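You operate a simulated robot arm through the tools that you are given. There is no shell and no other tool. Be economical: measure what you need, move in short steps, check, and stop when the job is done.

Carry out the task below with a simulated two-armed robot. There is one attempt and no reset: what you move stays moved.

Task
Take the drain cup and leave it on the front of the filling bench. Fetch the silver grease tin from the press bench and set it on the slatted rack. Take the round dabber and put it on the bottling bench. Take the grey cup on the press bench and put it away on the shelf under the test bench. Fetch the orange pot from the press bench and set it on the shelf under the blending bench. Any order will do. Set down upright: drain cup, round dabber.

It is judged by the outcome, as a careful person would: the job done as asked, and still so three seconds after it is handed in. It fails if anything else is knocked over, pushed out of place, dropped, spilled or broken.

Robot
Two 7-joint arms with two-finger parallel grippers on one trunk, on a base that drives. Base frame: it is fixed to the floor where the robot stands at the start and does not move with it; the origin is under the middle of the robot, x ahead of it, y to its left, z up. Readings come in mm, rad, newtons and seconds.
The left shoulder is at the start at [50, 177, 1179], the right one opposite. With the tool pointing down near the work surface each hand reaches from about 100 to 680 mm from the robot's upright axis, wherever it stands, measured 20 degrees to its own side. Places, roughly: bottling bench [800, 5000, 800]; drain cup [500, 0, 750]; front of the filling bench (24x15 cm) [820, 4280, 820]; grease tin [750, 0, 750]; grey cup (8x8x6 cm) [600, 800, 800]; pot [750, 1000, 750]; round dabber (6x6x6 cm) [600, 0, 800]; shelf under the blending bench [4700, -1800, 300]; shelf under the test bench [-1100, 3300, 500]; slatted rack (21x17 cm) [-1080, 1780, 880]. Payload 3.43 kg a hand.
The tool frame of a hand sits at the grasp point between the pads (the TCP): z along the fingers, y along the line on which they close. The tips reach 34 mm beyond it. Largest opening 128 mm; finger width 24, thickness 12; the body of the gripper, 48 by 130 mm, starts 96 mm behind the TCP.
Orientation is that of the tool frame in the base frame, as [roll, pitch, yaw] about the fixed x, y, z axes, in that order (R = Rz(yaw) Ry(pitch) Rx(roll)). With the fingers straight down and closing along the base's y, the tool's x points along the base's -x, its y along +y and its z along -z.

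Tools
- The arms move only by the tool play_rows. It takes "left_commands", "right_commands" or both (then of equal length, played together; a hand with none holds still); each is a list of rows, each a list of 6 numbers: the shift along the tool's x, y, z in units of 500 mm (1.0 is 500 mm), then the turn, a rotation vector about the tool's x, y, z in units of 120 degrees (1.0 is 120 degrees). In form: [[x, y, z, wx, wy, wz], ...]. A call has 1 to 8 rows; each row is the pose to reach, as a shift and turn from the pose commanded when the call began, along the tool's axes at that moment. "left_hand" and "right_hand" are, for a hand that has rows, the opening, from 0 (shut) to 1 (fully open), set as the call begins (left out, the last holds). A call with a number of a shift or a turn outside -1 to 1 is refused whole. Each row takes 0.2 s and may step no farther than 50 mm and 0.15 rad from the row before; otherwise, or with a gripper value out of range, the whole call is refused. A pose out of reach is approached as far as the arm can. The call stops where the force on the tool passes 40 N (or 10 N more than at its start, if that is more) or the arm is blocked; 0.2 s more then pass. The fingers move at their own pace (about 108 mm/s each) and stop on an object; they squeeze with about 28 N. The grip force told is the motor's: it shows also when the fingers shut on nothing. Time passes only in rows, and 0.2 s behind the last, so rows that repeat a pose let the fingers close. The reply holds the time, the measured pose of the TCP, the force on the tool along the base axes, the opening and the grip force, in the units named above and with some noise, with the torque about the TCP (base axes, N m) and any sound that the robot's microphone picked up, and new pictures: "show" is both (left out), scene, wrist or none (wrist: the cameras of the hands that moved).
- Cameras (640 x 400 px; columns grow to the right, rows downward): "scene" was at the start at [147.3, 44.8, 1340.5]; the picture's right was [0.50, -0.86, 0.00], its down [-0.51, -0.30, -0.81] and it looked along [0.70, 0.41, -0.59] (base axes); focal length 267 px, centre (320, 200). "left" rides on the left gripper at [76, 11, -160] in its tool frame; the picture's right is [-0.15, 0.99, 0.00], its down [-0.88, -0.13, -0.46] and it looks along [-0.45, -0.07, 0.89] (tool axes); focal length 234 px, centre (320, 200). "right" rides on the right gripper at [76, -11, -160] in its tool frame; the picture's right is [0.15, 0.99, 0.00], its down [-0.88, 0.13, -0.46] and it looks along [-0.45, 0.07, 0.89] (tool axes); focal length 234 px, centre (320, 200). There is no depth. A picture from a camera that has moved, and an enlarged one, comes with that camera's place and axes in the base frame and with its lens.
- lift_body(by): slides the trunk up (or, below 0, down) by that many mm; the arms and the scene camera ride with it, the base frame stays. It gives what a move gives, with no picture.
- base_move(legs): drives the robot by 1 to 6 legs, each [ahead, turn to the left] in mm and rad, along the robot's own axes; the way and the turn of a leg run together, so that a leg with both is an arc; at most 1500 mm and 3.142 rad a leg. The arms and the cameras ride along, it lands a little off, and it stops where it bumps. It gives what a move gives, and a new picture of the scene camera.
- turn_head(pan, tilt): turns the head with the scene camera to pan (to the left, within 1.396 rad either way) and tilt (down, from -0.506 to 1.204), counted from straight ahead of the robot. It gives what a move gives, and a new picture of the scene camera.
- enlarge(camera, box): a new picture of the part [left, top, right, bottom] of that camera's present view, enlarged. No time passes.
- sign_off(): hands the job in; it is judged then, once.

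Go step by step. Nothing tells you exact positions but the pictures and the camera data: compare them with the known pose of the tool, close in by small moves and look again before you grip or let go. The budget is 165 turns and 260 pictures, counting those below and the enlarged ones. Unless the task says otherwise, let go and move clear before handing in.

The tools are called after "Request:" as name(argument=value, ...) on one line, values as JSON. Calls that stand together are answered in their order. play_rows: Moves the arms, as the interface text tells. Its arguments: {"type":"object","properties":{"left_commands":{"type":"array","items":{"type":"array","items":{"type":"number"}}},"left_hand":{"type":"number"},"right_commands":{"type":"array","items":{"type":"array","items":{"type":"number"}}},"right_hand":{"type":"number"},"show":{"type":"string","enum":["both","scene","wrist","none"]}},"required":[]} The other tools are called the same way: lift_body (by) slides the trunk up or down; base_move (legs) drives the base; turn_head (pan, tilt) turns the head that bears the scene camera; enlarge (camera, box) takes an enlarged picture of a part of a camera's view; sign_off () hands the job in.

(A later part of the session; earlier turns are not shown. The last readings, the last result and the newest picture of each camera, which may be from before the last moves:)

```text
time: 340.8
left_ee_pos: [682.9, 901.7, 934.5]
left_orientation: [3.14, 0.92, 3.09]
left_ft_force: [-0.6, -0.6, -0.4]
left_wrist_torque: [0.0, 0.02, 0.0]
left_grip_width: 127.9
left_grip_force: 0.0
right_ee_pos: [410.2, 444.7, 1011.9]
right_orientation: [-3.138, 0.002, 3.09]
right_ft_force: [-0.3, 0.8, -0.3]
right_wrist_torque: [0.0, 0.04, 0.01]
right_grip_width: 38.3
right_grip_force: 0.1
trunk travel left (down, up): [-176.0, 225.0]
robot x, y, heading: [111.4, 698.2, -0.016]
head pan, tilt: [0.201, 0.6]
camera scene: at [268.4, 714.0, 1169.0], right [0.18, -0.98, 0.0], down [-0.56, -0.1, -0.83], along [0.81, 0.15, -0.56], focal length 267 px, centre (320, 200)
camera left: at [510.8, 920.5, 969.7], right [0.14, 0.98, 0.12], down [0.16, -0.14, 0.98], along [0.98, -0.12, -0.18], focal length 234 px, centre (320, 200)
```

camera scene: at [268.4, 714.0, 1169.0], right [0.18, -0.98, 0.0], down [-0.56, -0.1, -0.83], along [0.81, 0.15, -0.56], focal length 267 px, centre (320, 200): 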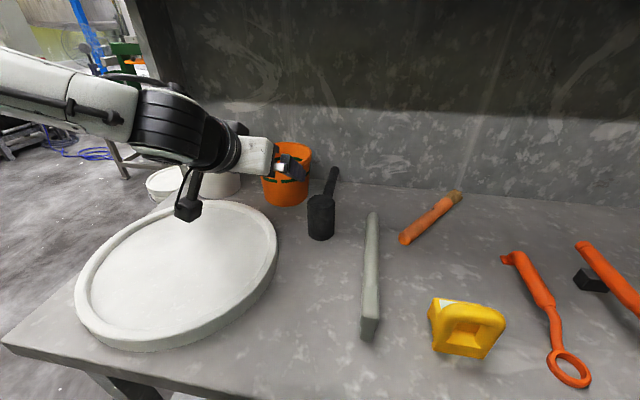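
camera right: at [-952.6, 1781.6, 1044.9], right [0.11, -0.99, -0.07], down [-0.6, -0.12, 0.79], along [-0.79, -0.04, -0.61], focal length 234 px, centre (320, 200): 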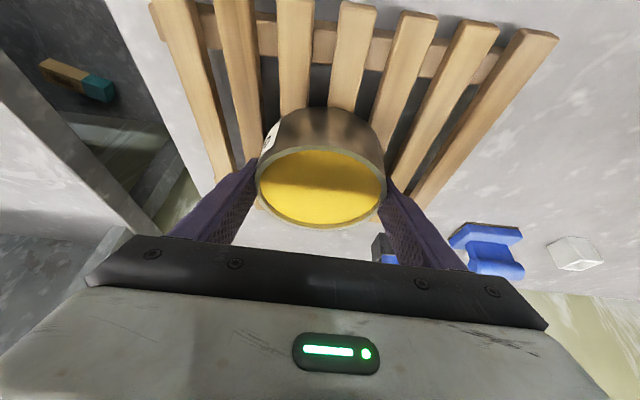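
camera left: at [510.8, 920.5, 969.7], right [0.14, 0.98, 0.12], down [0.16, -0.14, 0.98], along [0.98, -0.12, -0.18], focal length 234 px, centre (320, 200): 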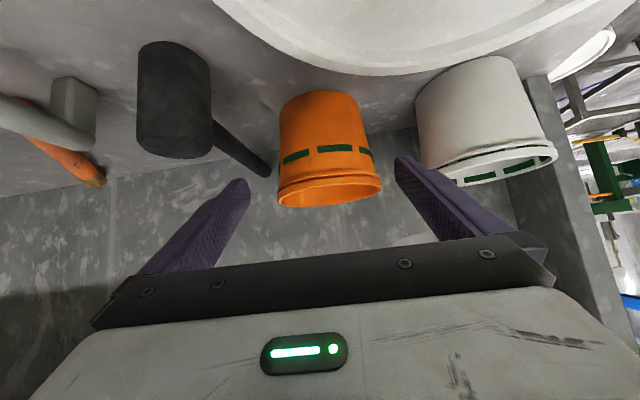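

Checking by triangulation, the mallet handle runs at y≈799 and my outer finger will be at ≈823, so it's clear. Advancing along the tool axis onto the pot.

Request:
play_rows(left_commands=[[0, 0.01, 0.07, 0, 0, 0], [0, 0.01, 0.14, 0, 0, 0], [0, 0.01, 0.2, 0, 0, 0], [0, 0.01, 0.2, 0, 0, 0]])

```text
time: 341.8
left_ee_pos: [763.0, 901.5, 872.0]
left_orientation: [-3.14, 0.92, 3.09]
left_ft_force: [-0.1, 0.0, 0.3]
left_wrist_torque: [0.01, 0.03, 0.02]
left_grip_width: 127.9
left_grip_force: 0.0
right_ee_pos: [410.1, 445.6, 1011.9]
right_orientation: [-3.139, 0.002, 3.092]
right_ft_force: [-0.3, 0.7, 0.4]
right_wrist_torque: [0.03, -0.02, 0.0]
right_grip_width: 38.3
right_grip_force: 0.0
trunk travel left (down, up): [-176.0, 225.0]
robot x, y, heading: [110.7, 697.3, -0.016]
head pan, tilt: [0.201, 0.6]
camera scene: at [268.4, 714.0, 1169.0], right [0.18, -0.98, 0.0], down [-0.56, -0.1, -0.83], along [0.81, 0.15, -0.56], focal length 267 px, centre (320, 200)
camera left: at [590.3, 921.2, 908.5], right [0.14, 0.98, 0.12], down [0.16, -0.14, 0.98], along [0.98, -0.12, -0.18], focal length 234 px, centre (320, 200)
```

scene: 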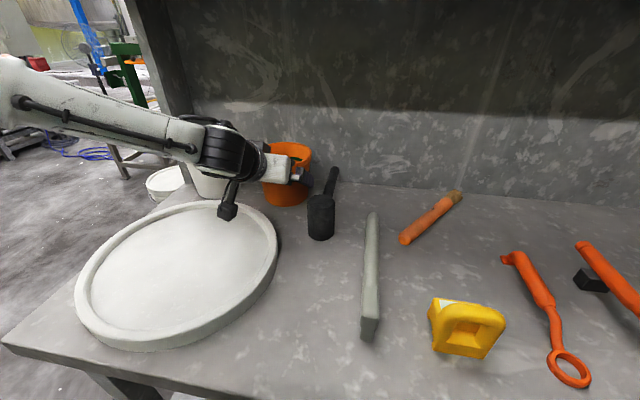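
left: 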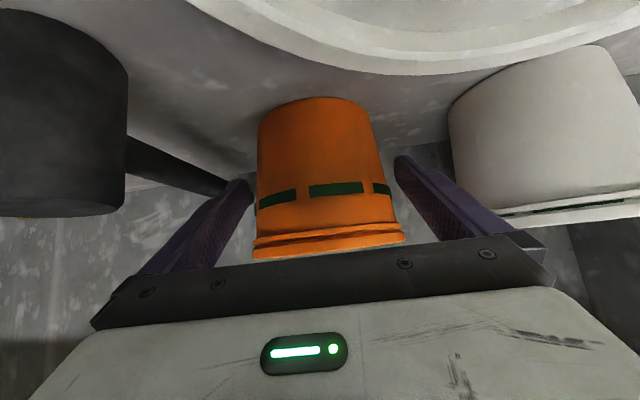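

Centred. Final 28 mm, then close.

Request:
play_rows(left_commands=[[0, 0, 0.03, 0, 0, 0], [0, 0, 0.056, 0, 0, 0], [0, 0, 0.056, 0, 0, 0]], show="wrist")

Request:
play_rows(left_commands=[[0, 0, 0, 0, 0, 0], [0, 0, 0, 0, 0, 0], [0, 0, 0, 0, 0, 0]], left_hand=0, show="wrist")

```text
time: 342.6
left_ee_pos: [785.4, 900.5, 855.5]
left_orientation: [3.141, 0.92, 3.09]
left_ft_force: [0.4, -0.1, 0.0]
left_wrist_torque: [0.01, 0.02, -0.01]
left_grip_width: 128.2
left_grip_force: 0.0
right_ee_pos: [408.8, 445.5, 1011.9]
right_orientation: [-3.139, 0.003, 3.091]
right_ft_force: [-0.9, -0.4, 0.3]
right_wrist_torque: [-0.01, -0.01, -0.01]
right_grip_width: 38.3
right_grip_force: 0.1
trunk travel left (down, up): [-176.0, 225.0]
robot x, y, heading: [111.9, 697.1, -0.017]
head pan, tilt: [0.201, 0.6]
camera left: at [612.4, 919.9, 892.0], right [0.14, 0.98, 0.12], down [0.16, -0.14, 0.98], along [0.98, -0.12, -0.18], focal length 234 px, centre (320, 200)
```

left: 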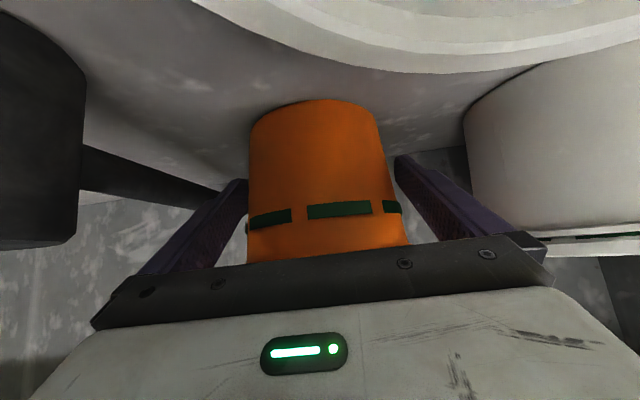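

```text
time: 343.4
left_ee_pos: [784.6, 899.8, 855.6]
left_orientation: [3.141, 0.92, 3.091]
left_ft_force: [0.1, -0.3, -0.2]
left_wrist_torque: [0.03, -0.02, -0.04]
left_grip_width: 115.2
left_grip_force: 28.2
right_ee_pos: [409.8, 445.2, 1012.4]
right_orientation: [-3.138, 0.002, 3.09]
right_ft_force: [-0.8, 0.1, 0.6]
right_wrist_torque: [0.01, -0.01, -0.02]
right_grip_width: 38.5
right_grip_force: 0.1
trunk travel left (down, up): [-176.0, 225.0]
robot x, y, heading: [105.7, 695.8, -0.019]
head pan, tilt: [0.201, 0.6]
camera left: at [612.3, 919.9, 892.1], right [0.14, 0.98, 0.12], down [0.16, -0.14, 0.98], along [0.98, -0.12, -0.18], focal length 234 px, centre (320, 200)
```

left: 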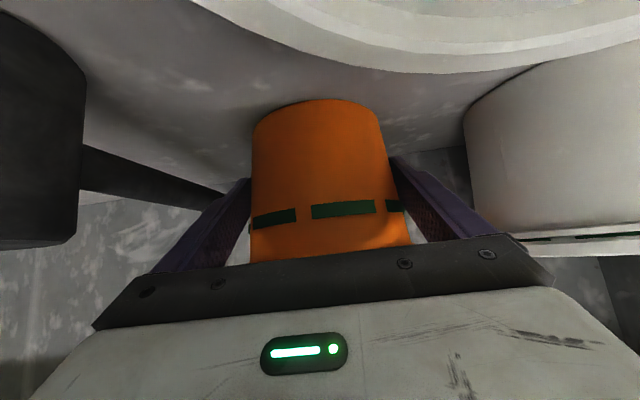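

Gripped at 115 mm. Lifting gently.

Request:
play_rows(left_commands=[[-0.016, 0, -0.012, 0, 0, 0], [-0.048, 0, -0.036, 0, 0, 0], [-0.096, 0, -0.072, 0, 0, 0], [-0.16, 0, -0.12, 0, 0, 0], [-0.2, 0, -0.15, 0, 0, 0]])

```text
time: 344.6
left_ee_pos: [785.7, 900.7, 981.4]
left_orientation: [-3.141, 0.919, 3.092]
left_ft_force: [0.1, 0.4, -0.2]
left_wrist_torque: [0.01, 0.04, 0.01]
left_grip_width: 115.4
left_grip_force: 28.4
right_ee_pos: [409.2, 444.6, 1011.5]
right_orientation: [-3.139, 0.002, 3.092]
right_ft_force: [-0.2, -0.6, 0.1]
right_wrist_torque: [-0.01, -0.01, -0.04]
right_grip_width: 38.2
right_grip_force: 0.0
trunk travel left (down, up): [-176.0, 225.0]
robot x, y, heading: [111.2, 695.1, -0.016]
head pan, tilt: [0.201, 0.6]
camera scene: at [268.3, 714.0, 1169.0], right [0.18, -0.98, 0.0], down [-0.56, -0.1, -0.83], along [0.81, 0.15, -0.56], focal length 267 px, centre (320, 200)
camera left: at [613.5, 920.9, 1017.3], right [0.14, 0.98, 0.12], down [0.16, -0.14, 0.98], along [0.98, -0.12, -0.18], focal length 234 px, centre (320, 200)
```

scene: 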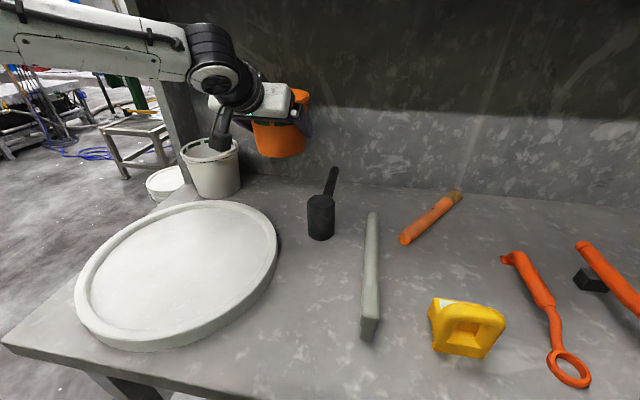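
left: 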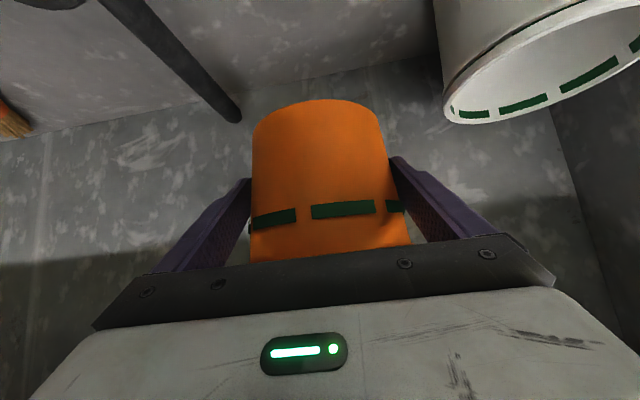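

The pot is held. Backing off, drawing it closer, and starting south around the bench end.

Request:
base_move(legs=[[-420, 0]])

Request:
play_rows(left_commands=[[0.045, 0, -0.06, 0, 0, 0], [0.09, 0, -0.12, 0, 0, 0], [0.135, 0, -0.18, 0, 0, 0], [0.18, 0, -0.239, 0, 0, 0]], show="wrist")

Request:
base_move(legs=[[0, -1.555], [1490, 0], [0, 1.571]])

Request:
turn_head(pan=0.0, tilt=0.3)

```text
time: 347.2
left_ee_pos: [362.1, 905.4, 981.6]
left_orientation: [3.141, 0.919, 3.087]
left_ft_force: [-0.6, 0.3, -0.2]
left_wrist_torque: [0.01, 0.03, 0.0]
left_grip_width: 115.3
left_grip_force: 27.9
right_ee_pos: [-16.6, 450.0, 1012.9]
right_orientation: [-3.138, 0.002, 3.086]
right_ft_force: [-0.2, -0.4, 0.8]
right_wrist_torque: [-0.03, 0.02, 0.0]
right_grip_width: 38.5
right_grip_force: 0.0
trunk travel left (down, up): [-176.0, 225.0]
robot x, y, heading: [-316.0, 704.7, -0.019]
head pan, tilt: [0.201, 0.6]
camera scene: at [-156.5, 720.7, 1169.1], right [0.18, -0.98, 0.0], down [-0.56, -0.1, -0.83], along [0.81, 0.15, -0.56], focal length 267 px, centre (320, 200)
```

scene: 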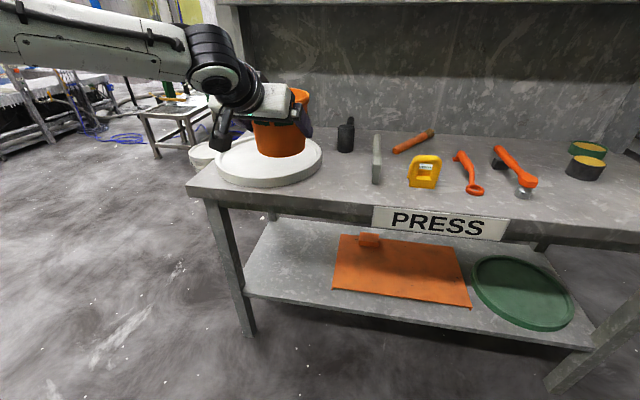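

```text
time: 348.2
left_ee_pos: [212.2, 914.9, 980.4]
left_orientation: [-3.14, 0.92, 3.089]
left_ft_force: [0.1, 0.7, -0.3]
left_wrist_torque: [-0.03, 0.02, 0.02]
left_grip_width: 115.1
left_grip_force: 28.1
right_ee_pos: [-16.9, 450.9, 1013.1]
right_orientation: [-3.138, 0.001, 3.088]
right_ft_force: [0.9, 0.3, 0.0]
right_wrist_torque: [0.02, 0.02, 0.04]
right_grip_width: 38.9
right_grip_force: 0.0
trunk travel left (down, up): [-176.0, 225.0]
robot x, y, heading: [-316.1, 705.4, -0.02]
head pan, tilt: [0.201, 0.6]
camera left: at [39.8, 935.1, 1017.2], right [0.14, 0.98, 0.12], down [0.16, -0.14, 0.98], along [0.98, -0.12, -0.18], focal length 234 px, centre (320, 200)
```

left: 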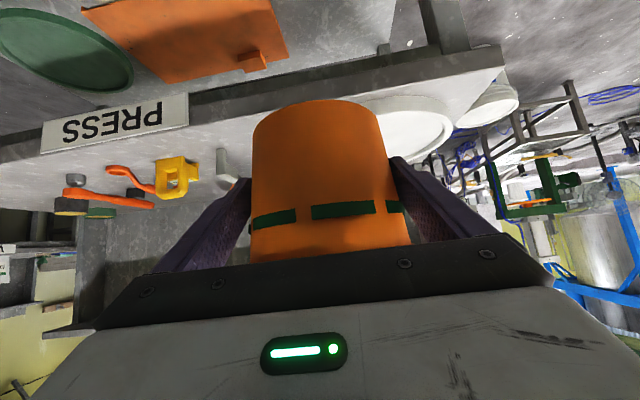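

```text
time: 363.3
left_ee_pos: [202.2, -567.2, 980.0]
left_orientation: [3.141, 0.92, 3.118]
left_ft_force: [0.4, 0.2, -0.3]
left_wrist_torque: [0.0, 0.04, -0.04]
left_grip_width: 114.7
left_grip_force: 28.2
right_ee_pos: [-13.1, -1038.1, 1013.4]
right_orientation: [-3.138, 0.002, 3.117]
right_ft_force: [0.2, 0.9, 0.1]
right_wrist_torque: [0.03, 0.01, 0.0]
right_grip_width: 38.1
right_grip_force: 0.1
trunk travel left (down, up): [-176.0, 225.0]
robot x, y, heading: [-323.9, -793.3, 0.011]
head pan, tilt: [0.201, 0.6]
camera scene: at [-161.7, -772.2, 1169.0], right [0.21, -0.98, 0.0], down [-0.55, -0.12, -0.83], along [0.81, 0.17, -0.56], focal length 267 px, centre (320, 200)
```

scene: 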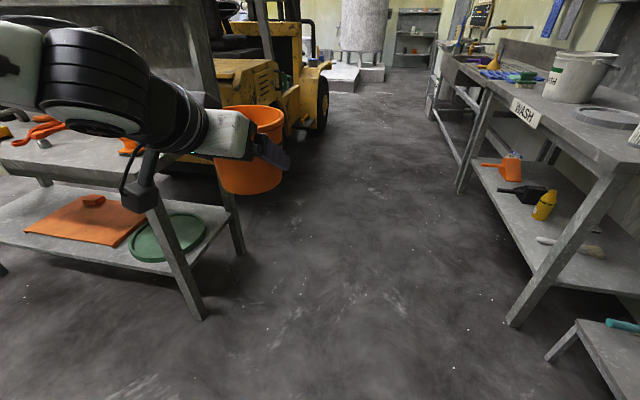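

```text
time: 364.1
left_ee_pos: [200.6, -567.7, 980.9]
left_orientation: [-3.141, 0.919, 3.117]
left_ft_force: [0.9, 0.6, -0.2]
left_wrist_torque: [0.01, -0.01, 0.01]
left_grip_width: 114.9
left_grip_force: 27.6
right_ee_pos: [-13.7, -1037.7, 1011.6]
right_orientation: [-3.137, 0.003, 3.117]
right_ft_force: [-0.5, 0.4, -0.1]
right_wrist_torque: [0.04, -0.01, -0.01]
right_grip_width: 38.4
right_grip_force: 0.1
trunk travel left (down, up): [-176.0, 225.0]
robot x, y, heading: [-319.4, -790.6, 0.005]
head pan, tilt: [0.0, 0.3]
camera scene: at [-154.7, -789.8, 1196.4], right [0.01, -1.0, 0.0], down [-0.3, 0.0, -0.96], along [0.95, 0.01, -0.3], focal length 267 px, centre (320, 200)
```

scene: 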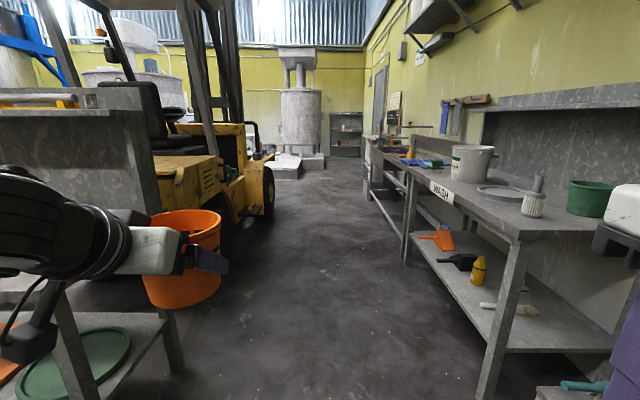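

The aisle east along y≈−800 is clear past the forklift. Driving on.

Request:
base_move(legs=[[0, -0.01], [1500, 0], [1500, 0]])

Request:
turn_head(pan=-0.35, tilt=0.35)

```text
time: 378.9
left_ee_pos: [3208.8, -536.6, 980.6]
left_orientation: [-3.141, 0.92, 3.12]
left_ft_force: [-0.1, 0.3, 0.0]
left_wrist_torque: [0.01, 0.03, 0.0]
left_grip_width: 114.8
left_grip_force: 27.9
right_ee_pos: [2994.8, -1009.3, 1012.2]
right_orientation: [-3.139, 0.002, 3.122]
right_ft_force: [0.4, 0.4, -0.3]
right_wrist_torque: [0.04, -0.01, 0.02]
right_grip_width: 38.5
right_grip_force: 0.1
trunk travel left (down, up): [-176.0, 225.0]
robot x, y, heading: [2683.6, -762.6, 0.015]
head pan, tilt: [0.0, 0.3]
camera scene: at [2852.1, -761.4, 1196.5], right [0.02, -1.0, 0.0], down [-0.3, 0.0, -0.96], along [0.96, 0.01, -0.3], focal length 267 px, centre (320, 200)
```

scene: 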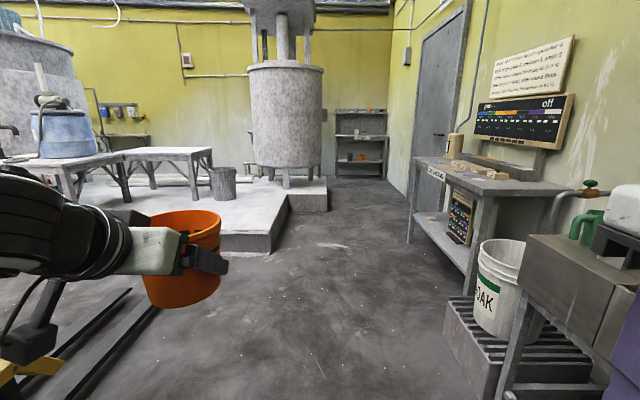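

```text
time: 379.8
left_ee_pos: [3206.3, -537.8, 980.6]
left_orientation: [-3.141, 0.919, 3.124]
left_ft_force: [0.0, 0.2, -0.3]
left_wrist_torque: [-0.04, 0.03, -0.01]
left_grip_width: 115.0
left_grip_force: 28.5
right_ee_pos: [2994.5, -1009.0, 1011.9]
right_orientation: [-3.138, 0.002, 3.12]
right_ft_force: [0.3, 0.0, -0.2]
right_wrist_torque: [0.0, 0.02, 0.0]
right_grip_width: 38.4
right_grip_force: 0.0
trunk travel left (down, up): [-176.0, 225.0]
robot x, y, heading: [2682.3, -765.6, 0.018]
head pan, tilt: [-0.351, 0.351]
camera scene: at [2846.6, -793.4, 1191.8], right [-0.33, -0.94, 0.0], down [-0.32, 0.11, -0.94], along [0.89, -0.31, -0.34], focal length 267 px, centre (320, 200)
```

scene: 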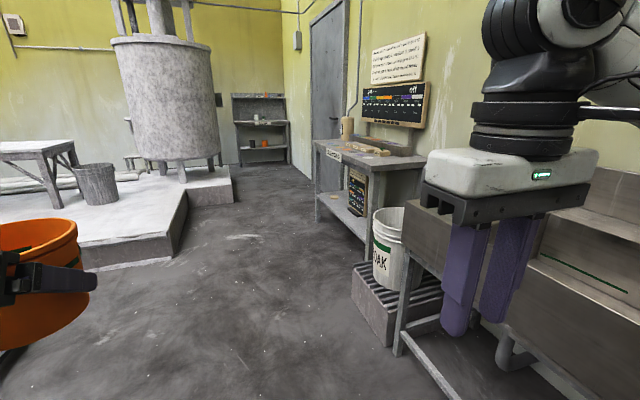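

The bench with the board at right (x≈4400–5270, front y≈−1680) should be the blending bench. Driving up to it.

Request:
base_move(legs=[[1500, 0], [250, 0], [0, -1.588]])

Request:
turn_head(pan=0.2, tilt=0.6)

```text
time: 392.5
left_ee_pos: [4654.0, -1265.7, 981.5]
left_orientation: [-3.141, 0.919, 1.528]
left_ft_force: [-0.5, -0.3, -0.7]
left_wrist_torque: [0.01, 0.01, 0.0]
left_grip_width: 114.5
left_grip_force: 28.4
right_ee_pos: [4187.1, -1040.4, 1012.7]
right_orientation: [-3.138, 0.002, 1.528]
right_ft_force: [0.2, 0.2, 0.7]
right_wrist_torque: [0.03, -0.02, -0.01]
right_grip_width: 38.3
right_grip_force: 0.1
trunk travel left (down, up): [-176.0, 225.0]
robot x, y, heading: [4438.4, -739.7, -1.581]
head pan, tilt: [-0.351, 0.351]
camera scene: at [4406.8, -895.7, 1191.8], right [-0.94, 0.35, 0.0], down [0.12, 0.32, -0.94], along [-0.33, -0.88, -0.34], focal length 267 px, centre (320, 200)
```

scene: 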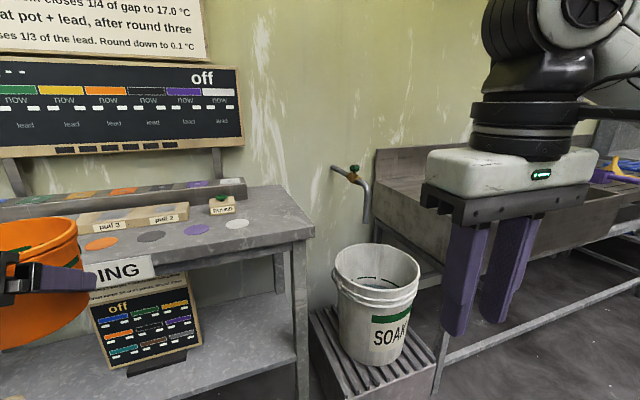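

```text
time: 393.4
left_ee_pos: [4653.9, -1264.4, 981.1]
left_orientation: [-3.141, 0.92, 1.526]
left_ft_force: [0.4, 0.1, -0.5]
left_wrist_torque: [0.04, 0.02, 0.0]
left_grip_width: 114.4
left_grip_force: 27.5
right_ee_pos: [4188.2, -1041.8, 1012.4]
right_orientation: [-3.138, 0.001, 1.529]
right_ft_force: [0.3, -0.2, 0.1]
right_wrist_torque: [-0.01, 0.01, -0.01]
right_grip_width: 38.3
right_grip_force: 0.0
trunk travel left (down, up): [-176.0, 225.0]
robot x, y, heading: [4439.7, -740.9, -1.578]
head pan, tilt: [0.201, 0.6]
camera scene: at [4456.4, -895.3, 1169.1], right [-0.98, -0.19, 0.0], down [-0.11, 0.55, -0.83], along [0.16, -0.81, -0.56], focal length 267 px, centre (320, 200)
```

scene: 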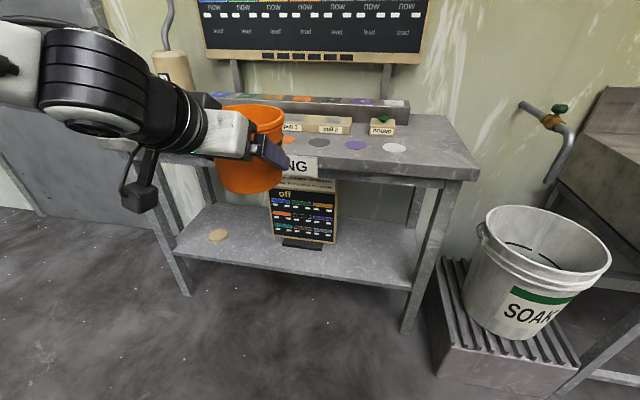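

It is the blending bench; shelf ≈ z 297, front y≈−1615, with a free gap around x 4945 between the board and the disc. I shift 290 mm east, face it, and lower the trunk.

Request:
base_move(legs=[[0, 1.578], [295, 0], [0, -1.571]])

Request:
lift_body(by=-176)

Request:
play_rows(left_commands=[[0.011, 0, 0.09, 0, 0, 0], [0.036, 0, 0.17, 0, 0, 0], [0.1, 0, 0.22, 0, 0, 0], [0.165, 0, 0.27, 0, 0, 0], [0.23, 0, 0.32, 0, 0, 0], [0.295, 0, 0.37, 0, 0, 0], [0.36, 0, 0.42, 0, 0, 0], [0.425, 0, 0.47, 0, 0, 0]])

```text
time: 403.2
left_ee_pos: [4952.2, -1258.9, 981.4]
left_orientation: [-3.141, 0.922, 1.536]
left_ft_force: [-0.1, -0.8, -0.2]
left_wrist_torque: [0.01, 0.01, -0.04]
left_grip_width: 114.0
left_grip_force: 27.7
right_ee_pos: [4485.1, -1039.0, 1012.9]
right_orientation: [-3.136, 0.003, 1.535]
right_ft_force: [0.2, 0.4, -0.4]
right_wrist_torque: [-0.01, 0.02, 0.0]
right_grip_width: 38.4
right_grip_force: 0.0
trunk travel left (down, up): [-176.0, 225.0]
robot x, y, heading: [4731.2, -737.0, -1.567]
head pan, tilt: [0.201, 0.6]
camera scene: at [4752.5, -891.5, 1169.0], right [-0.98, -0.2, 0.0], down [-0.11, 0.55, -0.83], along [0.17, -0.81, -0.56], focal length 267 px, centre (320, 200)
```

scene: 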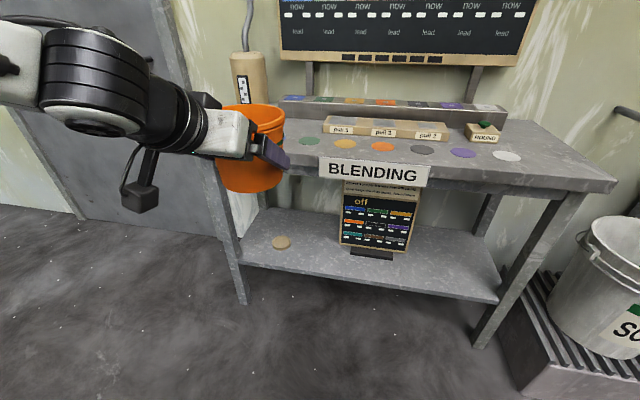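

```text
time: 405.1
left_ee_pos: [4952.7, -1259.5, 805.6]
left_orientation: [3.141, 0.92, 1.536]
left_ft_force: [0.0, 0.7, -0.5]
left_wrist_torque: [0.03, -0.01, 0.0]
left_grip_width: 114.2
left_grip_force: 27.4
right_ee_pos: [4484.9, -1039.6, 836.2]
right_orientation: [-3.136, 0.001, 1.536]
right_ft_force: [-0.6, 0.4, -0.1]
right_wrist_torque: [0.02, -0.05, 0.01]
right_grip_width: 38.5
right_grip_force: 0.0
trunk travel left (down, up): [0.0, 401.0]
robot x, y, heading: [4732.0, -732.4, -1.574]
head pan, tilt: [0.201, 0.6]
```

```text
time: 406.9
left_ee_pos: [4973.6, -1303.3, 529.8]
left_orientation: [-3.14, 0.92, 1.538]
left_ft_force: [0.6, -0.5, -1.0]
left_wrist_torque: [0.03, -0.04, 0.01]
left_grip_width: 113.8
left_grip_force: 28.3
left hand out of reach, approached as far as the arm can: row 7, 8
right_ee_pos: [4483.9, -1039.2, 836.8]
right_orientation: [-3.137, 0.002, 1.537]
right_ft_force: [0.5, 0.2, 0.3]
right_wrist_torque: [0.0, 0.02, 0.03]
right_grip_width: 38.3
right_grip_force: 0.2
trunk travel left (down, up): [0.0, 401.0]
robot x, y, heading: [4732.7, -735.0, -1.572]
head pan, tilt: [0.201, 0.6]
camera scene: at [4752.6, -891.5, 993.0], right [-0.98, -0.2, 0.0], down [-0.11, 0.55, -0.83], along [0.17, -0.81, -0.56], focal length 267 px, centre (320, 200)
camera left: at [4990.8, -1131.3, 567.1], right [0.99, -0.12, 0.11], down [-0.13, -0.17, 0.98], along [-0.1, -0.98, -0.18], focal length 234 px, centre (320, 200)
```

scene: 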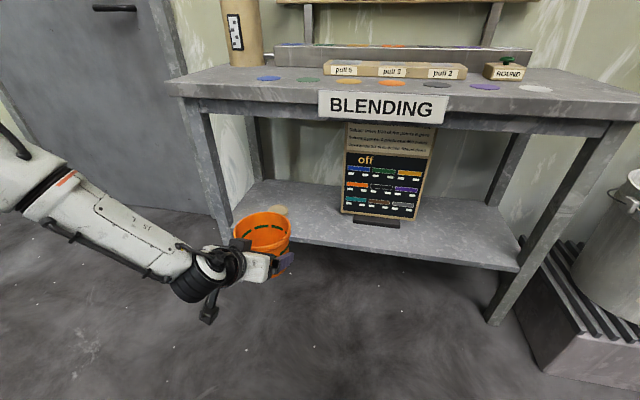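
left: 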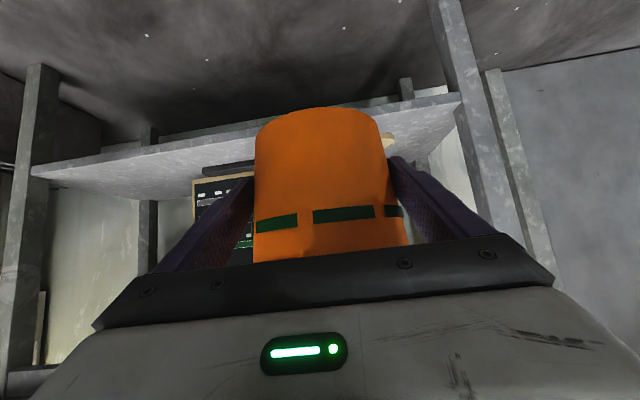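

The arm stops near z 530 here. I test whether stretching farther forward and outward lets it go lower.

Request:
play_rows(left_commands=[[-0.048, 0, 0.064, 0, 0, 0], [-0.096, 0, 0.128, 0, 0, 0], [-0.132, 0, 0.175, 0, 0, 0], [-0.07, 0, 0.22, 0, 0, 0], [-0.005, 0, 0.27, 0, 0, 0], [0.06, 0, 0.32, 0, 0, 0], [0.12, 0, 0.365, 0, 0, 0]], show="none")

```text
time: 408.6
left_ee_pos: [5025.1, -1339.1, 517.8]
left_orientation: [-3.139, 0.92, 1.538]
left_ft_force: [-0.4, 0.3, -0.1]
left_wrist_torque: [0.01, 0.02, 0.02]
left_grip_width: 114.0
left_grip_force: 28.1
left hand out of reach, approached as far as the arm can: row 1, 2, 3, 4, 5, 6, 7
right_ee_pos: [4484.8, -1039.8, 836.5]
right_orientation: [-3.137, 0.001, 1.535]
right_ft_force: [-0.1, 0.6, -0.3]
right_wrist_torque: [0.0, 0.0, -0.03]
right_grip_width: 38.5
right_grip_force: 0.0
trunk travel left (down, up): [0.0, 401.0]
robot x, y, heading: [4730.0, -736.2, -1.573]
head pan, tilt: [0.201, 0.6]
```

Not length but a wrist limit: the forearm comes from the left. I yaw the hand ~30° toward the right (better aligned with the forearm) and try lowering again.

Request:
play_rows(left_commands=[[0, 0, 0, 0.047, 0, 0.036], [0, 0, 0, 0.095, 0, 0.072], [0, 0, 0, 0.142, 0, 0.108], [0, 0, 0, 0.19, 0, 0.144], [0.06, 0, 0.045, 0.19, 0, 0.144], [0.12, 0, 0.09, 0.19, 0, 0.144], [0.18, 0, 0.135, 0.19, 0, 0.144], [0.2, 0, 0.15, 0.19, 0, 0.144]], show="scene")

```text
time: 410.4
left_ee_pos: [5015.8, -1293.8, 497.6]
left_orientation: [3.142, 0.918, 1.039]
left_ft_force: [0.1, 0.6, -0.8]
left_wrist_torque: [0.01, 0.0, -0.01]
left_grip_width: 114.0
left_grip_force: 27.8
left hand out of reach, approached as far as the arm can: row 4, 5, 6, 7, 8
right_ee_pos: [4485.0, -1038.9, 836.6]
right_orientation: [-3.136, 0.002, 1.536]
right_ft_force: [0.4, 0.5, 0.7]
right_wrist_torque: [-0.01, 0.0, -0.01]
right_grip_width: 38.2
right_grip_force: 0.1
trunk travel left (down, up): [0.0, 401.0]
robot x, y, heading: [4733.1, -735.4, -1.571]
head pan, tilt: [0.201, 0.6]
camera scene: at [4752.6, -891.5, 993.0], right [-0.98, -0.2, 0.0], down [-0.11, 0.55, -0.83], along [0.17, -0.81, -0.56], focal length 267 px, centre (320, 200)
```

scene: 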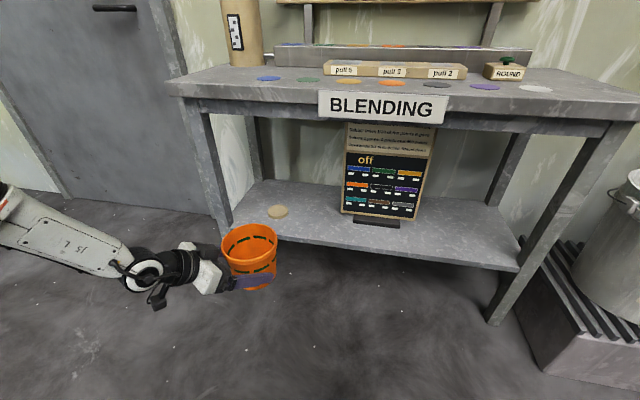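

Lower only slightly. I try farther outward and closer in, where the arm may fold lower.

Request:
play_rows(left_commands=[[0.044, 0.044, -0.058, 0, 0, 0], [0.088, 0.088, -0.116, 0, 0, 0], [0.131, 0.133, -0.173, 0, 0, 0], [0.175, 0.177, -0.231, 0, 0, 0], [0.239, 0.177, -0.183, 0, 0, 0], [0.302, 0.177, -0.134, 0, 0, 0], [0.366, 0.177, -0.086, 0, 0, 0], [0.43, 0.177, -0.038, 0, 0, 0]], show="scene")

```text
time: 412.1
left_ee_pos: [5086.6, -1215.4, 464.0]
left_orientation: [3.135, 0.92, 1.037]
left_ft_force: [-0.1, 1.1, -0.5]
left_wrist_torque: [0.03, 0.04, 0.0]
left_grip_width: 113.8
left_grip_force: 28.2
left hand out of reach, approached as far as the arm can: row 2, 3, 4, 5, 6, 7, 8
right_ee_pos: [4485.5, -1039.4, 836.4]
right_orientation: [-3.137, 0.003, 1.537]
right_ft_force: [-0.7, 0.0, 0.1]
right_wrist_torque: [0.0, 0.03, -0.04]
right_grip_width: 38.3
right_grip_force: 0.1
trunk travel left (down, up): [0.0, 401.0]
robot x, y, heading: [4731.7, -737.7, -1.569]
head pan, tilt: [0.201, 0.6]
camera scene: at [4752.6, -891.5, 993.0], right [-0.98, -0.2, 0.0], down [-0.11, 0.55, -0.83], along [0.17, -0.81, -0.56], focal length 267 px, centre (320, 200)
```

scene: 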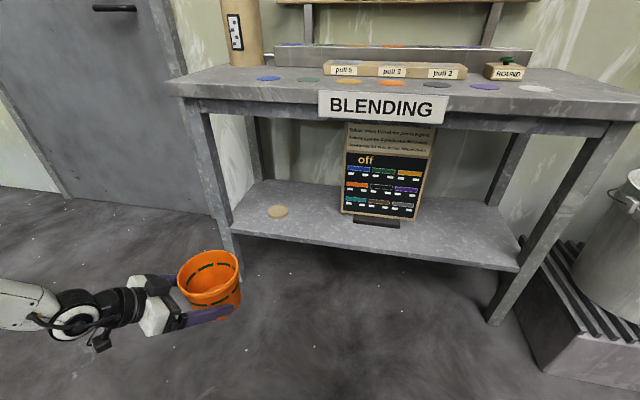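

I use the free right arm to test how low a vertical tool can go at this trunk height.

Request:
play_rows(right_commands=[[0, 0, 0.09, 0, 0, 0], [0, 0, 0.18, 0, 0, 0], [0, 0, 0.27, 0, 0, 0], [0, 0, 0.36, 0, 0, 0], [0, 0, 0.45, 0, 0, 0], [0, 0, 0.54, 0, 0, 0], [0, 0, 0.63, 0, 0, 0], [0, 0, 0.72, 0, 0, 0]], show="none")

```text
time: 413.9
left_ee_pos: [5085.8, -1216.7, 464.7]
left_orientation: [3.136, 0.92, 1.037]
left_ft_force: [-0.1, -0.6, -0.1]
left_wrist_torque: [0.0, -0.03, -0.01]
left_grip_width: 113.8
left_grip_force: 27.6
right_ee_pos: [4483.6, -1038.8, 477.6]
right_orientation: [-3.136, 0.003, 1.536]
right_ft_force: [0.2, 1.6, 0.0]
right_wrist_torque: [-0.03, 0.01, -0.01]
right_grip_width: 38.6
right_grip_force: 0.1
trunk travel left (down, up): [0.0, 401.0]
robot x, y, heading: [4732.4, -738.6, -1.575]
head pan, tilt: [0.201, 0.6]
```

It reaches 478 freely. Continuing lower and then forward, to map the reach.

Request:
play_rows(right_commands=[[0, 0, 0.09, 0, 0, 0], [0, 0, 0.18, 0, 0, 0], [0, 0, 0.24, 0, 0, 0], [-0.09, 0, 0.24, 0, 0, 0], [-0.18, 0, 0.24, 0, 0, 0], [-0.27, 0, 0.24, 0, 0, 0], [-0.36, 0, 0.24, 0, 0, 0], [-0.45, 0, 0.24, 0, 0, 0]], show="scene")

```text
time: 415.8
left_ee_pos: [5087.0, -1217.1, 465.3]
left_orientation: [3.136, 0.918, 1.035]
left_ft_force: [-0.6, 0.2, -0.6]
left_wrist_torque: [0.01, -0.01, 0.0]
left_grip_width: 113.5
left_grip_force: 28.6
right_ee_pos: [4476.1, -1264.2, 356.4]
right_orientation: [-3.138, 0.001, 1.538]
right_ft_force: [-0.1, -0.9, -0.7]
right_wrist_torque: [-0.01, 0.01, -0.01]
right_grip_width: 38.3
right_grip_force: 0.1
trunk travel left (down, up): [0.0, 401.0]
robot x, y, heading: [4733.5, -735.1, -1.572]
head pan, tilt: [0.201, 0.6]
camera scene: at [4752.5, -891.4, 993.0], right [-0.98, -0.2, 0.0], down [-0.11, 0.55, -0.83], along [0.17, -0.81, -0.56], focal length 267 px, centre (320, 200)
```

scene: 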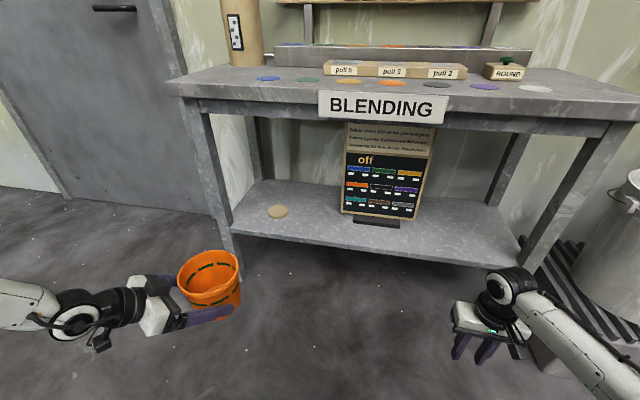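

A vertical tool reaches z 356 easily, so the steep tilt is the problem. Plan: set the pot briefly on the blending bench top, regrip it by the rim with a nearly upright tool, then place it on the shelf. First raising both arms.

Request:
play_rows(left_commands=[[-0.06, -0.025, -0.003, -0.025, 0, -0.019], [-0.12, -0.05, -0.006, -0.05, 0, -0.038], [-0.18, -0.075, -0.009, -0.08, 0, -0.06], [-0.24, -0.1, -0.012, -0.11, 0, -0.083], [-0.3, -0.125, -0.015, -0.14, 0, -0.106], [-0.36, -0.15, -0.018, -0.17, 0, -0.128], [-0.424, -0.175, -0.02, -0.19, 0, -0.144], [-0.424, -0.175, -0.02, -0.19, 0, -0.144]], right_commands=[[0.06, 0, -0.07, 0, 0, 0], [0.12, 0, -0.14, 0, 0, 0], [0.18, 0, -0.21, 0, 0, 0], [0.24, 0, -0.28, 0, 0, 0], [0.3, 0, -0.35, 0, 0, 0], [0.36, 0, -0.42, 0, 0, 0], [0.4, 0, -0.5, 0, 0, 0], [0.4, 0, -0.59, 0, 0, 0]], show="none")

Request:
lift_body(by=190)

```text
time: 417.6
left_ee_pos: [4952.3, -1277.1, 638.7]
left_orientation: [-3.141, 0.919, 1.537]
left_ft_force: [-0.6, 0.8, -1.2]
left_wrist_torque: [0.04, -0.01, 0.03]
left_grip_width: 113.5
left_grip_force: 27.9
right_ee_pos: [4482.7, -1065.2, 651.0]
right_orientation: [-3.136, 0.0, 1.535]
right_ft_force: [0.2, 0.7, 0.7]
right_wrist_torque: [0.0, 0.02, 0.0]
right_grip_width: 38.5
right_grip_force: 0.2
trunk travel left (down, up): [0.0, 401.0]
robot x, y, heading: [4733.5, -733.6, -1.564]
head pan, tilt: [0.201, 0.6]
```

```text
time: 419.6
left_ee_pos: [4952.5, -1278.0, 828.5]
left_orientation: [-3.141, 0.919, 1.539]
left_ft_force: [0.0, 0.6, -0.4]
left_wrist_torque: [0.02, 0.02, 0.02]
left_grip_width: 113.5
left_grip_force: 28.3
right_ee_pos: [4482.0, -1063.9, 841.1]
right_orientation: [-3.135, 0.001, 1.535]
right_ft_force: [0.3, -0.6, 0.2]
right_wrist_torque: [0.03, -0.01, 0.0]
right_grip_width: 38.4
right_grip_force: 0.0
trunk travel left (down, up): [-190.0, 211.0]
robot x, y, heading: [4732.8, -736.5, -1.574]
head pan, tilt: [0.201, 0.6]
```

Raising the hands above bench height and driving to the bench.

Request:
play_rows(left_commands=[[-0.06, 0, -0.045, 0, 0, 0], [-0.12, 0, -0.09, 0, 0, 0], [-0.191, 0, -0.145, 0, 0, 0], [-0.191, 0, -0.145, 0, 0, 0]], right_commands=[[0.0, 0, -0.09, 0, 0, 0], [0.0, 0, -0.18, 0, 0, 0], [0.0, 0, -0.26, 0, 0, 0], [0, 0, -0.3, 0, 0, 0]], show="none")

Request:
base_move(legs=[[400, 0]])

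Request:
turn_head(pan=0.35, tilt=0.75)

```text
time: 420.6
left_ee_pos: [4954.6, -1279.3, 949.5]
left_orientation: [3.141, 0.918, 1.536]
left_ft_force: [0.0, 1.0, -0.3]
left_wrist_torque: [0.02, -0.02, -0.01]
left_grip_width: 113.2
left_grip_force: 28.2
right_ee_pos: [4484.3, -1063.0, 991.5]
right_orientation: [-3.136, 0.001, 1.536]
right_ft_force: [0.3, -0.3, 0.3]
right_wrist_torque: [0.02, 0.0, 0.01]
right_grip_width: 38.5
right_grip_force: 0.1
trunk travel left (down, up): [-190.0, 211.0]
robot x, y, heading: [4733.8, -733.5, -1.57]
head pan, tilt: [0.201, 0.6]
```

```text
time: 423.1
left_ee_pos: [4953.0, -1679.3, 948.0]
left_orientation: [-3.141, 0.921, 1.535]
left_ft_force: [0.9, -0.3, -0.9]
left_wrist_torque: [-0.01, 0.04, -0.03]
left_grip_width: 113.4
left_grip_force: 27.8
right_ee_pos: [4483.9, -1462.7, 990.9]
right_orientation: [-3.137, 0.0, 1.534]
right_ft_force: [0.0, 0.3, -0.4]
right_wrist_torque: [-0.01, -0.02, 0.01]
right_grip_width: 38.5
right_grip_force: 0.1
trunk travel left (down, up): [-190.0, 211.0]
robot x, y, heading: [4731.9, -1136.6, -1.571]
head pan, tilt: [0.201, 0.6]
camera scene: at [4752.3, -1291.2, 1183.0], right [-0.98, -0.2, 0.0], down [-0.11, 0.55, -0.82], along [0.16, -0.81, -0.57], focal length 267 px, centre (320, 200)
```

scene: 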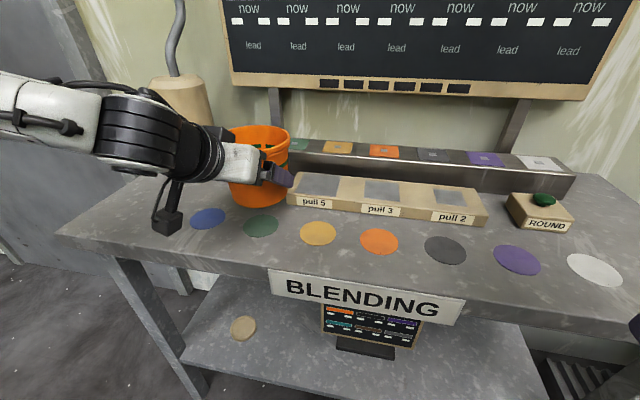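

```text
time: 423.8
left_ee_pos: [4951.9, -1679.6, 947.7]
left_orientation: [3.141, 0.92, 1.533]
left_ft_force: [0.0, 0.1, -0.7]
left_wrist_torque: [0.01, 0.0, 0.04]
left_grip_width: 113.4
left_grip_force: 28.4
right_ee_pos: [4482.3, -1463.1, 990.7]
right_orientation: [-3.135, 0.0, 1.534]
right_ft_force: [0.8, 0.0, -0.4]
right_wrist_torque: [-0.02, 0.02, -0.01]
right_grip_width: 38.5
right_grip_force: 0.1
trunk travel left (down, up): [-190.0, 211.0]
robot x, y, heading: [4734.5, -1133.5, -1.573]
head pan, tilt: [0.351, 0.75]
camera scene: at [4763.1, -1282.2, 1170.2], right [-0.94, -0.34, 0.0], down [-0.23, 0.64, -0.73], along [0.25, -0.69, -0.68], focal length 267 px, centre (320, 200)
```

scene: 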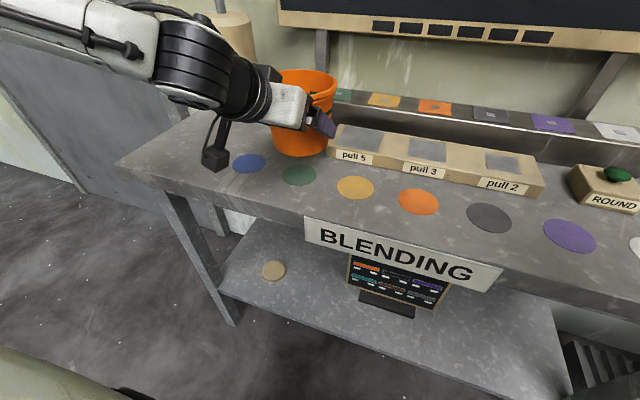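

The coloured dots are flat marks. I set the pot down at about (4952, −1705), lowering gently.

Request:
play_rows(left_commands=[[-0.03, 0, 0.04, 0, 0, 0], [0.03, 0, 0.085, 0, 0, 0], [0.07, 0, 0.116, 0, 0, 0], [0.08, 0, 0.123, 0, 0, 0], [0.088, 0, 0.13, 0, 0, 0], [0.096, 0, 0.136, 0, 0, 0]], show="scene")

```text
time: 424.9
left_ee_pos: [4950.0, -1703.3, 891.7]
left_orientation: [-3.132, 0.946, 1.537]
left_ft_force: [5.3, 20.8, 15.8]
left_wrist_torque: [-0.26, 0.59, -0.96]
left_grip_width: 106.1
left_grip_force: 28.1
right_ee_pos: [4483.1, -1459.7, 992.4]
right_orientation: [-3.137, 0.004, 1.536]
right_ft_force: [0.3, 0.8, -0.1]
right_wrist_torque: [-0.03, 0.03, 0.01]
right_grip_width: 38.6
right_grip_force: 0.1
trunk travel left (down, up): [-190.0, 211.0]
robot x, y, heading: [4733.3, -1134.7, -1.572]
head pan, tilt: [0.351, 0.75]
stopped in row 5 (left hand): the force on the tool passed its limit (the readings are from after the stop); the commanded pose is now the measured one
camera scene: at [4764.0, -1278.4, 1170.5], right [-0.94, -0.34, 0.0], down [-0.24, 0.64, -0.73], along [0.25, -0.69, -0.68], focal length 267 px, centre (320, 200)
```

scene: 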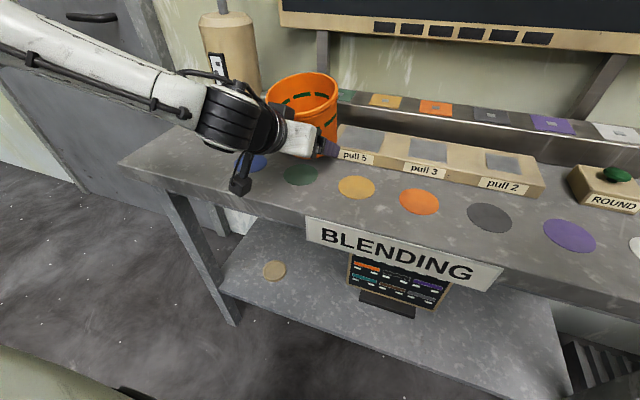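

Contact came earlier than expected with a sideways force; I look from the wrist.

Request:
enlarge(camera="left", box=[0, 0, 640, 400])

Request:
enlarge(camera="scene", box=[220, 50, 400, 200])

```text
1.00 times, centred on (320, 200) of left (not enlarged: the box is as wide or as high as the picture)
camera zoom: at [4968.5, -1529.9, 923.1], right [0.99, -0.13, 0.11], down [-0.13, -0.14, 0.98], along [-0.11, -0.98, -0.16], focal length 234 px, centre (320, 200)
```

zoom: 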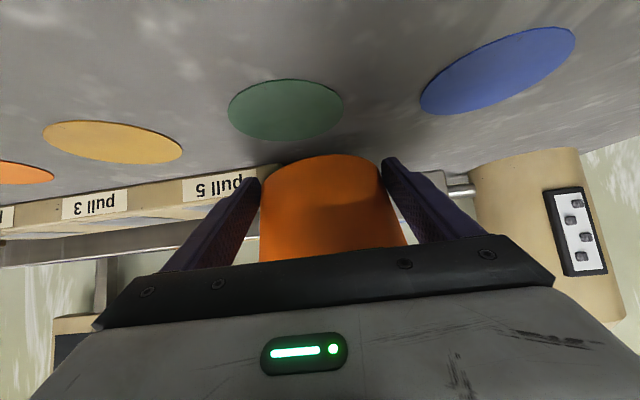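

```text
2.67 times, centred on (310, 125) of scene
camera zoom: at [4764.0, -1278.4, 1170.5], right [-0.94, -0.34, 0.0], down [-0.24, 0.64, -0.73], along [0.25, -0.69, -0.68], focal length 713 px, centre (347, 400)
```

zoom: 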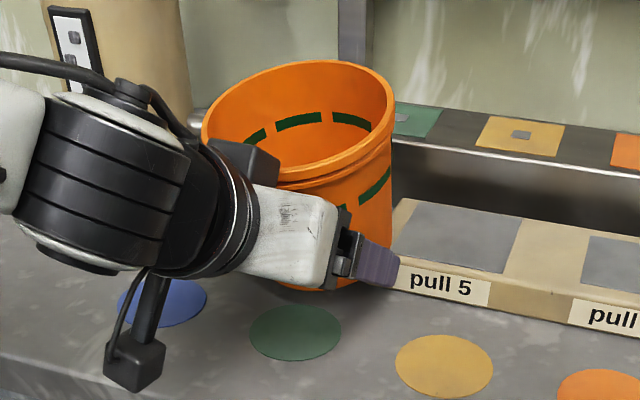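

The bench top is really ≈838, so the pot is already down, and a fingertip is close to the "pull 5" block. I lift slightly and draw back 22 mm before setting it.

Request:
play_rows(left_commands=[[-0.01, 0, -0.008, 0, 0, 0], [0.004, 0, -0.028, 0, 0, 0], [0.015, 0, -0.048, 0, 0.012, 0], [0.015, 0, -0.048, 0, 0.012, 0]], show="both")

Request:
enlarge(camera="scene", box=[220, 50, 400, 200])

```text
time: 425.9
left_ee_pos: [4952.4, -1681.6, 896.1]
left_orientation: [-3.138, 0.911, 1.538]
left_ft_force: [-0.2, -1.2, -0.3]
left_wrist_torque: [0.0, -0.03, 0.03]
left_grip_width: 106.5
left_grip_force: 28.5
right_ee_pos: [4483.4, -1463.3, 991.0]
right_orientation: [-3.136, 0.001, 1.533]
right_ft_force: [0.1, 1.1, 0.7]
right_wrist_torque: [-0.03, 0.01, 0.0]
right_grip_width: 38.7
right_grip_force: 0.1
trunk travel left (down, up): [-190.0, 211.0]
robot x, y, heading: [4734.6, -1134.1, -1.571]
head pan, tilt: [0.351, 0.75]
camera scene: at [4763.3, -1282.0, 1170.1], right [-0.94, -0.34, 0.0], down [-0.23, 0.64, -0.73], along [0.25, -0.69, -0.68], focal length 267 px, centre (320, 200)
camera left: at [4969.8, -1509.9, 933.2], right [0.99, -0.13, 0.11], down [-0.13, -0.17, 0.98], along [-0.1, -0.98, -0.19], focal length 234 px, centre (320, 200)
```

scene: 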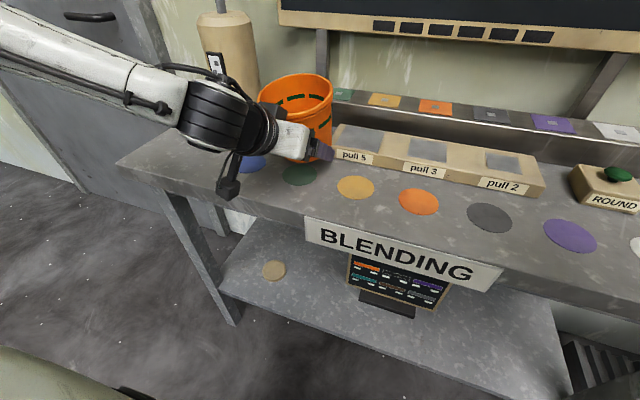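
left: 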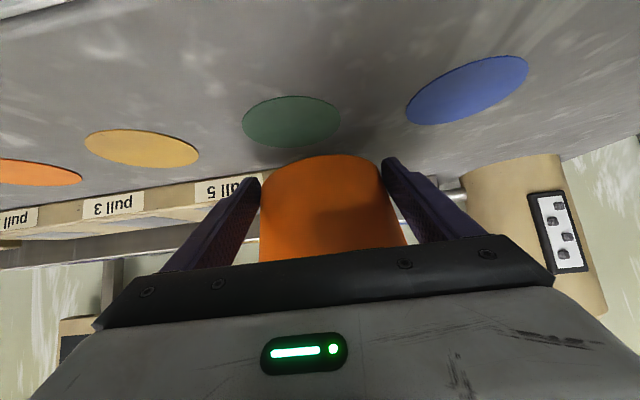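

```text
2.67 times, centred on (310, 125) of scene
camera zoom: at [4763.3, -1282.0, 1170.1], right [-0.94, -0.34, 0.0], down [-0.23, 0.64, -0.73], along [0.25, -0.69, -0.68], focal length 713 px, centre (347, 400)
```

zoom: 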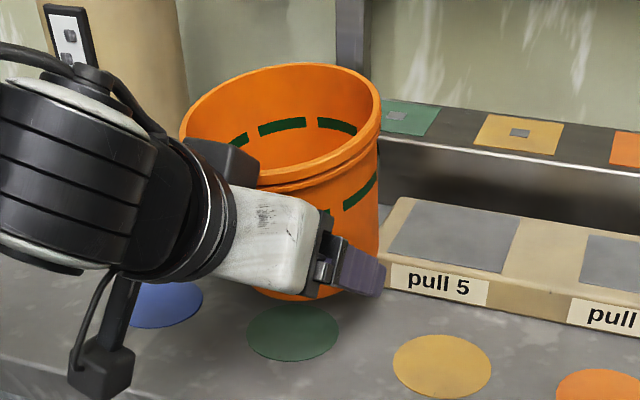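

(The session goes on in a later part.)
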